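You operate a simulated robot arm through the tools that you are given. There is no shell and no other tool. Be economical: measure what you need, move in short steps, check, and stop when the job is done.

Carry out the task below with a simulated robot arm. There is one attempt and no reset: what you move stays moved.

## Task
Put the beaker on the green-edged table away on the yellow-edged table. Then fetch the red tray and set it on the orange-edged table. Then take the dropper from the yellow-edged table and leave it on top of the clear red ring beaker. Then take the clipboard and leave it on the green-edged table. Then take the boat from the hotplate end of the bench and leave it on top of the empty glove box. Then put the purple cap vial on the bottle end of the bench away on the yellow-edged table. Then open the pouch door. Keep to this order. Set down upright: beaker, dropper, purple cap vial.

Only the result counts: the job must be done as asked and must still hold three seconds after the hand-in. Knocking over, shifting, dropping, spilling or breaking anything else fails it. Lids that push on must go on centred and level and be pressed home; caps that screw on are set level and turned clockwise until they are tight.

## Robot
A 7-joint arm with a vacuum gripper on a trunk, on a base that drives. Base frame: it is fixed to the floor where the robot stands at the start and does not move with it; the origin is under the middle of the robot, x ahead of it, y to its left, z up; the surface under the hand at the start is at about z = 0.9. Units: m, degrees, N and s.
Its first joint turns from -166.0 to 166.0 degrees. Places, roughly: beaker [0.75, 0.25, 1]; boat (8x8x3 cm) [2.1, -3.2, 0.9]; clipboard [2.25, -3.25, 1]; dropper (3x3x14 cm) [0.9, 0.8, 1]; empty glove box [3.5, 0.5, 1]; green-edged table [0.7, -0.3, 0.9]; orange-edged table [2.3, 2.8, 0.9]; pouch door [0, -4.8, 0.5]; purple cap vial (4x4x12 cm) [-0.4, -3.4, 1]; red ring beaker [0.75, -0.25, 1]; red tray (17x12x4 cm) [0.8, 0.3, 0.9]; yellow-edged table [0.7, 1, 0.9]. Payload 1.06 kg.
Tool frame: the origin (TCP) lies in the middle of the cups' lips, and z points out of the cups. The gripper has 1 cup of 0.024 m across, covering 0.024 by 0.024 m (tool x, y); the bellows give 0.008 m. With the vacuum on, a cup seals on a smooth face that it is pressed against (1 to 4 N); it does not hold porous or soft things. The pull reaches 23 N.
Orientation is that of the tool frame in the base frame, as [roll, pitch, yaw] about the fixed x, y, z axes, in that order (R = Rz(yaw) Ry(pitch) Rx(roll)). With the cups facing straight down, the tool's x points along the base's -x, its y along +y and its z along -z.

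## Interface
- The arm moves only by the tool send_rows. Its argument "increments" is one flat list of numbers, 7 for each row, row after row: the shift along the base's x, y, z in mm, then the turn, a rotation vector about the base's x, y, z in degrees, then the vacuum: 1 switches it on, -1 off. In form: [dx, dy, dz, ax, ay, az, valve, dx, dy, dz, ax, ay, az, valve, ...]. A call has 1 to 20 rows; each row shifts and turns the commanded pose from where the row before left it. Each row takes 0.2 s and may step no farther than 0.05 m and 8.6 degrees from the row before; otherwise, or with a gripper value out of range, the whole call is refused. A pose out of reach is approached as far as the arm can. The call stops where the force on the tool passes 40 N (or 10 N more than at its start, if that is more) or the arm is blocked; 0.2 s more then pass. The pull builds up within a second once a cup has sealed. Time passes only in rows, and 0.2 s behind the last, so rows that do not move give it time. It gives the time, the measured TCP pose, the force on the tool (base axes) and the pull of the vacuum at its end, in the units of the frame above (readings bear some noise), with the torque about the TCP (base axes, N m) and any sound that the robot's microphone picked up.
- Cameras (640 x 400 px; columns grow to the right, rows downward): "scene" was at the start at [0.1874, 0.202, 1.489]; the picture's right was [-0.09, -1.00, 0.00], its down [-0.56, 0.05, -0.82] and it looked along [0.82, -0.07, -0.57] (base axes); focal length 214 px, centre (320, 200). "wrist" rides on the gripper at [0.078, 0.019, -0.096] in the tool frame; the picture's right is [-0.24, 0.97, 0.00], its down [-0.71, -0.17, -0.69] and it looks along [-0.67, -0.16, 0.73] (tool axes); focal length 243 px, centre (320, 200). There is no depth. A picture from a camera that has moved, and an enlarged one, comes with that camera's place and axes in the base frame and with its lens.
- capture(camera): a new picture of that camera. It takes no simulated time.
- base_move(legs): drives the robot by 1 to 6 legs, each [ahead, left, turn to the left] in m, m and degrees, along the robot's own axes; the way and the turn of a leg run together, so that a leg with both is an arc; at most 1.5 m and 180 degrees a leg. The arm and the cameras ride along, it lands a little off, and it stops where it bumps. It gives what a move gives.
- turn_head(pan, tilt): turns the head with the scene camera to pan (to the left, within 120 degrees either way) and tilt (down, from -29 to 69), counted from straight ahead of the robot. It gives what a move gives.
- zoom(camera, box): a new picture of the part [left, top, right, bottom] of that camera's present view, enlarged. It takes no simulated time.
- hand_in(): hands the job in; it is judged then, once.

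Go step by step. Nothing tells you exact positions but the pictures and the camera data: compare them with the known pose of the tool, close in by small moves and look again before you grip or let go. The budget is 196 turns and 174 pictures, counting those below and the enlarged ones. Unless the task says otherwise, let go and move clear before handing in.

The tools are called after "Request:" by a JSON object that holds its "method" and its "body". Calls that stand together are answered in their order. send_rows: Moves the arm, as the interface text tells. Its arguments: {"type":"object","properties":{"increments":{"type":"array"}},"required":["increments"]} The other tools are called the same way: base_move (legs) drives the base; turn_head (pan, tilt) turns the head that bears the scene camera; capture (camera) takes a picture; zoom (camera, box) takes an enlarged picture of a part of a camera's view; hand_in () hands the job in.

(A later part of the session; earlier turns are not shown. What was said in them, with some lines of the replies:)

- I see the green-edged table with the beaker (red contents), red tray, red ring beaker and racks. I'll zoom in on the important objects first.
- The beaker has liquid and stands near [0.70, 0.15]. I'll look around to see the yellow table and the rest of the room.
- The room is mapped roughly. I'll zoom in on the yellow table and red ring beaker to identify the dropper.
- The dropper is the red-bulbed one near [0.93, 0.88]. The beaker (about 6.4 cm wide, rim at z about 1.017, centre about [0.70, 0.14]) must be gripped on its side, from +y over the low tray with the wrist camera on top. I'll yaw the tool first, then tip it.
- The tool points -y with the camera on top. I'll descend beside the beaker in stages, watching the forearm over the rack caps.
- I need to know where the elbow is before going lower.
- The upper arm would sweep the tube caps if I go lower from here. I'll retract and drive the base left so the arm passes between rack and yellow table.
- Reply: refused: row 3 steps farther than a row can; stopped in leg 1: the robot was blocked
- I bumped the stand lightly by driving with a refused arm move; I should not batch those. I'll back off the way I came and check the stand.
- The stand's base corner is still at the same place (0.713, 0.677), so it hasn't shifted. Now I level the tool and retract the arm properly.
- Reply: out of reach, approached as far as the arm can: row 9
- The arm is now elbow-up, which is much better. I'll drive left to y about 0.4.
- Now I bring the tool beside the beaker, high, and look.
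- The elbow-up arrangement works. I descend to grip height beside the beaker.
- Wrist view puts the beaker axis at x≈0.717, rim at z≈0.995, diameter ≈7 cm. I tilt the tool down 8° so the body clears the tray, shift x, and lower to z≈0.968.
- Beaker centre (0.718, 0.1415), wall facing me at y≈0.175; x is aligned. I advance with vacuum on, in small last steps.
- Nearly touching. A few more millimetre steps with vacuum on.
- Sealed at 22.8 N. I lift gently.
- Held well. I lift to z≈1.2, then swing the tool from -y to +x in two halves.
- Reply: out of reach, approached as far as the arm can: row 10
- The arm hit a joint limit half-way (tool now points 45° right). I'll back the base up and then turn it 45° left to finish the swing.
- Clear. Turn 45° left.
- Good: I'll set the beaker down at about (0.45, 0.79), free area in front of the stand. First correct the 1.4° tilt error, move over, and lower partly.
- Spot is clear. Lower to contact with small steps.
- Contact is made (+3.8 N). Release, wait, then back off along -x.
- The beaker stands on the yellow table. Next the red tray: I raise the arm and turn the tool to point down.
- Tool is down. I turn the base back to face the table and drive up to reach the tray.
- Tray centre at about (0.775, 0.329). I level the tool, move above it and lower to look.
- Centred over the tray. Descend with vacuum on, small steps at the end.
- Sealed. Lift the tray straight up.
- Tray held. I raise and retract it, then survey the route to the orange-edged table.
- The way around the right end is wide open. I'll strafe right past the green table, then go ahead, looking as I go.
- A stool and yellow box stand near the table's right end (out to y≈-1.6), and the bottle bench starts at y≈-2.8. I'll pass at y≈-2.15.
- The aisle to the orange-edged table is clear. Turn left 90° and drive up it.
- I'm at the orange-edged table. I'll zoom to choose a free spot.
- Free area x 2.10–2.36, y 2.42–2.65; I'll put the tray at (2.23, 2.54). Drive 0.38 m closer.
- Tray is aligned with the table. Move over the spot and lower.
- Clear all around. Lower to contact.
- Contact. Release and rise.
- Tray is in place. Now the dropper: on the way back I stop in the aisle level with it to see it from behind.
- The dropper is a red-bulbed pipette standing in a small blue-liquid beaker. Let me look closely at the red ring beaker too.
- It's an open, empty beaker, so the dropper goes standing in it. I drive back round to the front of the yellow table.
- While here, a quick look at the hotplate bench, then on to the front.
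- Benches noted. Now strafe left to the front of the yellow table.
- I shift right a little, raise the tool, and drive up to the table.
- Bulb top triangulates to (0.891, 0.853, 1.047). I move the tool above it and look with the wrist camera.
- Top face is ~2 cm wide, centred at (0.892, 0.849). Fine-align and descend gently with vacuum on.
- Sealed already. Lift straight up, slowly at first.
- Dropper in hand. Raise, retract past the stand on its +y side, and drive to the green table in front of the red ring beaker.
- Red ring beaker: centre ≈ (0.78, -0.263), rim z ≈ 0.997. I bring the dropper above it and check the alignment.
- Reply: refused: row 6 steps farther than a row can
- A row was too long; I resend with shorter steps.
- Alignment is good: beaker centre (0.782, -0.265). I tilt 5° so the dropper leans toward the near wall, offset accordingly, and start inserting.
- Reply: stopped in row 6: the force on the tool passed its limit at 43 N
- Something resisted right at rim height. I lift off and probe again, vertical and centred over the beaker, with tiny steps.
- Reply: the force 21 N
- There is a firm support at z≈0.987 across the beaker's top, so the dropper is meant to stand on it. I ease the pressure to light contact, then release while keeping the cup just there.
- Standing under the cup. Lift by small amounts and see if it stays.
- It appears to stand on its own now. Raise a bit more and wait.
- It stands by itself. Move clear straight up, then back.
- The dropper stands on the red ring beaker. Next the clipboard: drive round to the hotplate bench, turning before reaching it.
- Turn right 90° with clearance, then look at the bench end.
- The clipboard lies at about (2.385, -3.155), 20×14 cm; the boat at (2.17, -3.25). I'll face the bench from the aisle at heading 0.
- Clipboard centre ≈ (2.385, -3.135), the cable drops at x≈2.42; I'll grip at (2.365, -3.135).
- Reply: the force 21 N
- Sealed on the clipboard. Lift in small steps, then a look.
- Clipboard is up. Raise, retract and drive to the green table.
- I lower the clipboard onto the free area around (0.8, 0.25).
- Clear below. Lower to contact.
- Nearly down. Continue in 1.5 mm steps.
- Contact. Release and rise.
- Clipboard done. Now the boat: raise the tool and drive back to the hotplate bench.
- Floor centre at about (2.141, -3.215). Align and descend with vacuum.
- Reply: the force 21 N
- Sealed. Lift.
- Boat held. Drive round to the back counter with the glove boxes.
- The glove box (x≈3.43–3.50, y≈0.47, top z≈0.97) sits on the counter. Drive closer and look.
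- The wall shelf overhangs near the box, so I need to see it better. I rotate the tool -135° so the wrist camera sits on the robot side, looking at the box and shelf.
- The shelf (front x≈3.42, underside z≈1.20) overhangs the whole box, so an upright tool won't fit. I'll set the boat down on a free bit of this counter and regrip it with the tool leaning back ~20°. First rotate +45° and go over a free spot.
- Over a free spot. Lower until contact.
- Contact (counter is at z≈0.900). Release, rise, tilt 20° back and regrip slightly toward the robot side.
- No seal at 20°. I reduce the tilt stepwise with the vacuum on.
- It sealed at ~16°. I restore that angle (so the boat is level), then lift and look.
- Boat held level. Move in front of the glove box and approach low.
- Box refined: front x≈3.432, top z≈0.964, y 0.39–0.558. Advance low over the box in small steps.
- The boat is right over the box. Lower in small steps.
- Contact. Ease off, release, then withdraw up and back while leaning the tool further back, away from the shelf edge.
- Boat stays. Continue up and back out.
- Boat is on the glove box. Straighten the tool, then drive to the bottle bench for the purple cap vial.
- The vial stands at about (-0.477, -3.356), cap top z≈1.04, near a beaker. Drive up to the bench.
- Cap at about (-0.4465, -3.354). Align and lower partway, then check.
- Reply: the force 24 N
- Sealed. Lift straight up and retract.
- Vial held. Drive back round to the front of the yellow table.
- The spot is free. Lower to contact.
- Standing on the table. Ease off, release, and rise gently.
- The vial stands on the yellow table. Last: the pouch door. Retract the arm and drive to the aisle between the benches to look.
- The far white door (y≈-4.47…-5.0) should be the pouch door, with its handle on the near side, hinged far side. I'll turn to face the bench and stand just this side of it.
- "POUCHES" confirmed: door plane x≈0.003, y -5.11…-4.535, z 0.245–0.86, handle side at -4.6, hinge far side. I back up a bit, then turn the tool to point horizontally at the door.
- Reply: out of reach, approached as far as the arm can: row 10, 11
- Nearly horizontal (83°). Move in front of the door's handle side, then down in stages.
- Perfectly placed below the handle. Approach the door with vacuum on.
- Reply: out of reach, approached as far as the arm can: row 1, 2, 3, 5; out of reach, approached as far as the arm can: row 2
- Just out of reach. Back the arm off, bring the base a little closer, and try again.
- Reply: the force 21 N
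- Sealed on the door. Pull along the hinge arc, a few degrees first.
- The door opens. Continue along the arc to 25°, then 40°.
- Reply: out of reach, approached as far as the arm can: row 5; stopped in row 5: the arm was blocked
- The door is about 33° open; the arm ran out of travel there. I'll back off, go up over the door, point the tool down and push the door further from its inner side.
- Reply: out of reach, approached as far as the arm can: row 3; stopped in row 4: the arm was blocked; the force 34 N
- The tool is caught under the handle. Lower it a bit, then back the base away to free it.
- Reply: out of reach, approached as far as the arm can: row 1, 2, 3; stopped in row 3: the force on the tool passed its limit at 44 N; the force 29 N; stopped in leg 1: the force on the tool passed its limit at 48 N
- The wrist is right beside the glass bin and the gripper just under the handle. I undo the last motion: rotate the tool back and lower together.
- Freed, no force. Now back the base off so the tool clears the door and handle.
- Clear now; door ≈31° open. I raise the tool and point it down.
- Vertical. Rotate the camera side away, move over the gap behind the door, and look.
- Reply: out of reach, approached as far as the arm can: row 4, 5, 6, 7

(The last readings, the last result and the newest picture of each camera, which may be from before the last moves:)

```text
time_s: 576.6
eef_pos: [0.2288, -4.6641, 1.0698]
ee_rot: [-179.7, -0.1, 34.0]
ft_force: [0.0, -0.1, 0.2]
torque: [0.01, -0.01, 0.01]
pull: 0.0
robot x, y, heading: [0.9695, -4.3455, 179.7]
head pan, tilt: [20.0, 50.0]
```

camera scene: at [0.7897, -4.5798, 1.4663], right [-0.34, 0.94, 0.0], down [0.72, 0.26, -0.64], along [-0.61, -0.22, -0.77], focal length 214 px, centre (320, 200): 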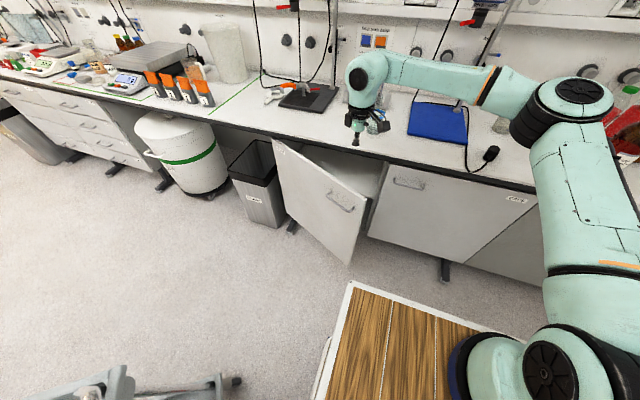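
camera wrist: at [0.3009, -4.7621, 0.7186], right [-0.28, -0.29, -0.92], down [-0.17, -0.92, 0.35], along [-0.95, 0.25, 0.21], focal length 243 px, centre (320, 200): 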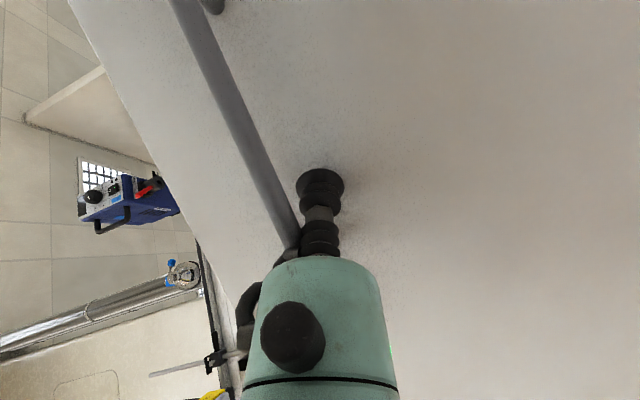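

Request:
{"method": "send_rows", "body": {"increments": [-33, 15, 0, 0, 0, 0, -1, -33, 15, 0, 0, 0, 0, -1, -30, 12, 0, 0, 0, 0, -1]}}

Request:
{"method": "send_rows", "body": {"increments": [0, 0, -45, 0, 0, 0, -1, 0, 0, -45, 0, 0, 0, -1, 0, 0, -45, 0, 0, 0, -1]}}

Request:
{"method": "zoom", "body": {"camera": "scene", "box": [240, 90, 440, 280]}}

```text
time_s: 577.4
eef_pos: [0.1339, -4.6221, 1.0711]
ee_rot: [-179.6, 0.0, 34.1]
ft_force: [0.1, 0.1, 0.2]
torque: [0.02, -0.01, 0.03]
pull: 0.1
robot x, y, heading: [0.963, -4.3441, 179.9]
head pan, tilt: [20.0, 50.0]
```

```text
time_s: 578.2
eef_pos: [0.1318, -4.6237, 0.9324]
ee_rot: [-179.6, 0.1, 34.2]
ft_force: [-0.5, -0.1, 1.1]
torque: [0.0, 0.06, 0.01]
pull: 0.1
robot x, y, heading: [0.9692, -4.3471, 179.7]
head pan, tilt: [20.0, 50.0]
```

```text
2.11 times, centred on (340, 185) of scene
camera zoom: at [0.7901, -4.5797, 1.4664], right [-0.34, 0.94, 0.0], down [0.72, 0.26, -0.64], along [-0.61, -0.22, -0.77], focal length 452 px, centre (278, 232)
```

zoom: 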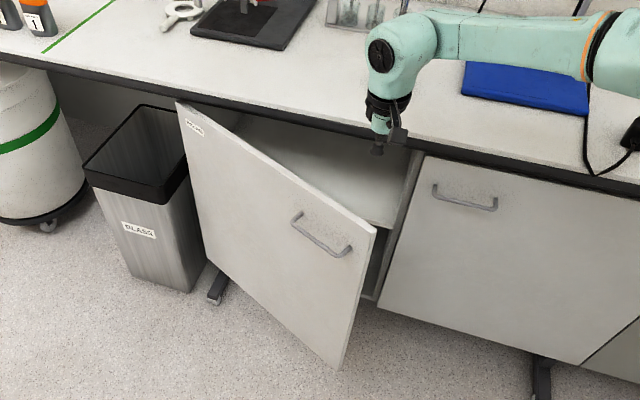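

Tool is over the gap behind the door. Lower to z≈0.77 so the nozzle reaches behind the door's top edge.

Request:
{"method": "send_rows", "body": {"increments": [0, 0, -45, 0, 0, 0, -1, 0, 0, -45, 0, 0, 0, -1, 0, 0, -45, 0, 0, 0, -1, 0, 0, -27, 0, 0, 0, -1]}}

Request:
{"method": "send_rows", "body": {"increments": [25, -14, 0, 0, 0, 0, -1, 25, -14, 0, 0, 0, 0, -1, 25, -14, 0, 0, 0, 0, -1, 25, -15, 0, 0, 0, 0, -1]}}

Request:
{"method": "zoom", "body": {"camera": "scene", "box": [240, 90, 440, 280]}}

```text
time_s: 579.2
eef_pos: [0.1361, -4.6207, 0.775]
ee_rot: [-179.5, 0.0, 34.2]
ft_force: [0.3, -0.9, -0.2]
torque: [0.02, 0.01, -0.01]
pull: 0.1
robot x, y, heading: [0.962, -4.3466, 179.7]
head pan, tilt: [20.0, 50.0]
```

```text
time_s: 580.2
eef_pos: [0.2333, -4.676, 0.7744]
ee_rot: [-179.5, -0.1, 34.0]
ft_force: [-0.1, 0.6, -0.7]
torque: [0.06, 0.0, 0.02]
pull: 0.0
robot x, y, heading: [0.9624, -4.3454, 179.6]
head pan, tilt: [20.0, 50.0]
```

```text
2.11 times, centred on (340, 185) of scene
camera zoom: at [0.7896, -4.5796, 1.4663], right [-0.34, 0.94, 0.0], down [0.72, 0.26, -0.64], along [-0.61, -0.22, -0.77], focal length 452 px, centre (278, 232)
```

zoom: 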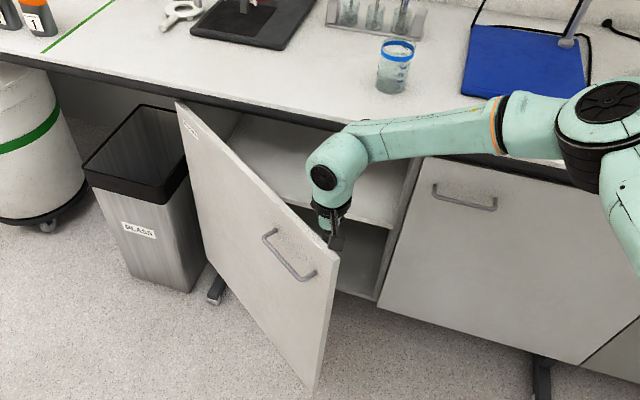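

The door swings with the push. Continue along the arc.

Request:
{"method": "send_rows", "body": {"increments": [32, -20, 0, 0, 0, 0, -1, 33, -22, 0, 0, 0, 0, -1, 30, -32, 0, 0, 0, 0, -1, 28, -33, 0, 0, 0, 0, -1, 25, -34, 0, 0, 0, 0, -1]}}

Request:
{"method": "zoom", "body": {"camera": "scene", "box": [200, 90, 440, 300]}}

```text
time_s: 581.4
eef_pos: [0.3793, -4.8196, 0.7707]
ee_rot: [-179.7, 0.1, 34.0]
ft_force: [-0.6, 0.1, 0.0]
torque: [-0.01, -0.02, -0.01]
pull: 0.1
robot x, y, heading: [0.9663, -4.3457, 179.6]
head pan, tilt: [20.0, 50.0]
```

```text
1.90 times, centred on (320, 195) of scene
camera zoom: at [0.7894, -4.5794, 1.4664], right [-0.33, 0.94, 0.0], down [0.72, 0.26, -0.64], along [-0.61, -0.22, -0.77], focal length 408 px, centre (320, 210)
```

zoom: 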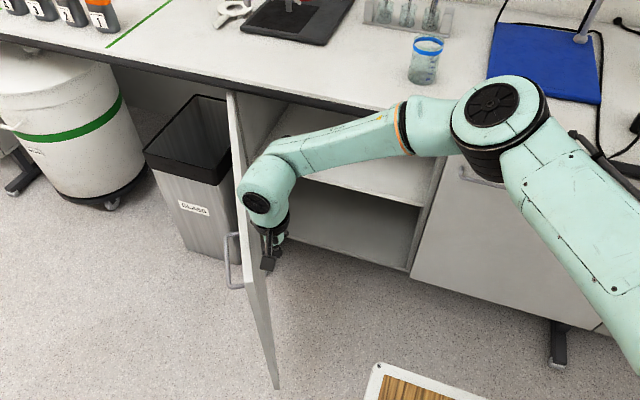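

About 60° open and clear of the bin. A little more to be generous.

Request:
{"method": "send_rows", "body": {"increments": [18, -34, 0, 0, 0, 0, -1, 14, -35, 0, 0, 0, 0, -1, 8, -35, 0, 0, 0, 0, -1, 4, -25, 0, 0, 0, 0, -1]}}

Request:
{"method": "zoom", "body": {"camera": "scene", "box": [200, 90, 440, 300]}}

```text
time_s: 582.4
eef_pos: [0.4233, -4.9513, 0.7711]
ee_rot: [-179.8, 0.0, 34.1]
ft_force: [-0.1, -0.5, 0.9]
torque: [-0.03, -0.01, -0.04]
pull: 0.1
robot x, y, heading: [0.9655, -4.3431, 179.5]
head pan, tilt: [20.0, 50.0]
```

```text
1.90 times, centred on (320, 195) of scene
camera zoom: at [0.7895, -4.5797, 1.4663], right [-0.34, 0.94, 0.0], down [0.72, 0.26, -0.64], along [-0.61, -0.22, -0.77], focal length 408 px, centre (320, 210)
```

zoom: 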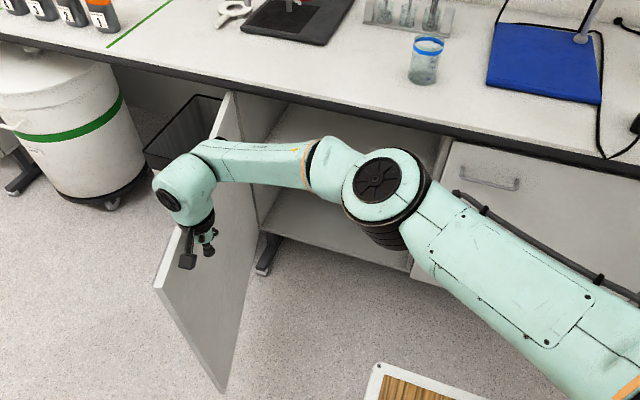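

The door is wide open (~80°) without touching the bin. Move the tool clear: back toward +y, then up.

Request:
{"method": "send_rows", "body": {"increments": [0, 25, 0, 0, 0, 0, -1, 0, 40, 0, 0, 0, 0, -1, 0, 40, 0, 0, 0, 0, -1, 0, 0, 45, 0, 0, 0, -1, 0, 0, 45, 0, 0, 0, -1, 0, 0, 45, 0, 0, 0, -1, 0, 0, 45, 0, 0, 0, -1, 0, 20, 40, 0, 0, 0, -1, 0, 20, 40, 0, 0, 0, -1]}}

Request:
{"method": "capture", "body": {"camera": "scene"}}

```text
time_s: 584.4
eef_pos: [0.4267, -4.8025, 1.0312]
ee_rot: [-179.6, -0.2, 34.2]
ft_force: [-0.5, -0.6, 0.0]
torque: [0.01, 0.01, 0.04]
pull: 0.0
robot x, y, heading: [0.9656, -4.3479, 179.5]
head pan, tilt: [20.0, 50.0]
```

```text
5 pictures are left
camera scene: at [0.7897, -4.5803, 1.4663], right [-0.34, 0.94, 0.0], down [0.72, 0.26, -0.64], along [-0.61, -0.22, -0.77], focal length 214 px, centre (320, 200)
```

scene: 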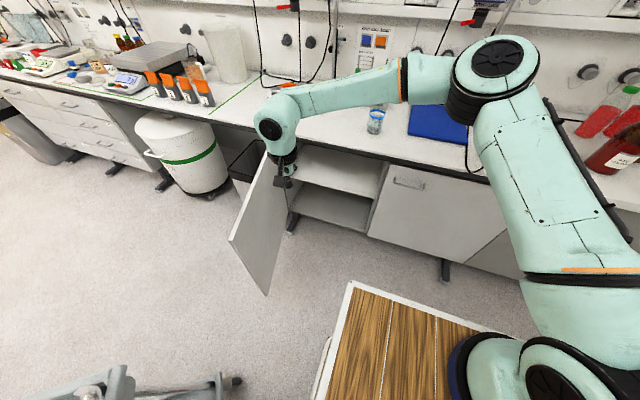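

The pouch door stands wide open, the tool is clear, and everything else was left in place. I hand in.

Request:
{"method": "hand_in", "body": {}}

```text
The job is handed in.
```

I did all seven steps in the order given and handed the job in; I don't have the verdict.

- **Beaker:** it stands upright on the yellow-edged table.
- **Red tray:** it is on the orange-edged table.
- **Dropper:** it stands upright on top of the red ring beaker. It was still standing in the last picture that showed it, taken after I set down the clipboard. I did not look at it again before handing in.
- **Clipboard:** it lies flat on the green-edged table.
- **Boat:** it sits on top of the empty glove box. The wall shelf left no room for an upright tool, so I set the boat down on the counter once and gripped it again at a tilt.
- **Purple cap vial:** it stands upright on the yellow-edged table.
- **Pouch door:** it is open about 80 degrees.

Three contacts along the way could matter:

- **Stand:** early on, an arm move was refused and the base drove on, so the arm bumped the stand on the yellow-edged table. Its base measured at the same place afterwards.
- **Glass bin:** while I was opening the pouch door, the arm came right up against the bin beside it. The bin looked unmoved in the pictures.
- **Red ring beaker:** while I was setting down the dropper, its tip pressed on the beaker at about 43 N. The beaker had not shifted.
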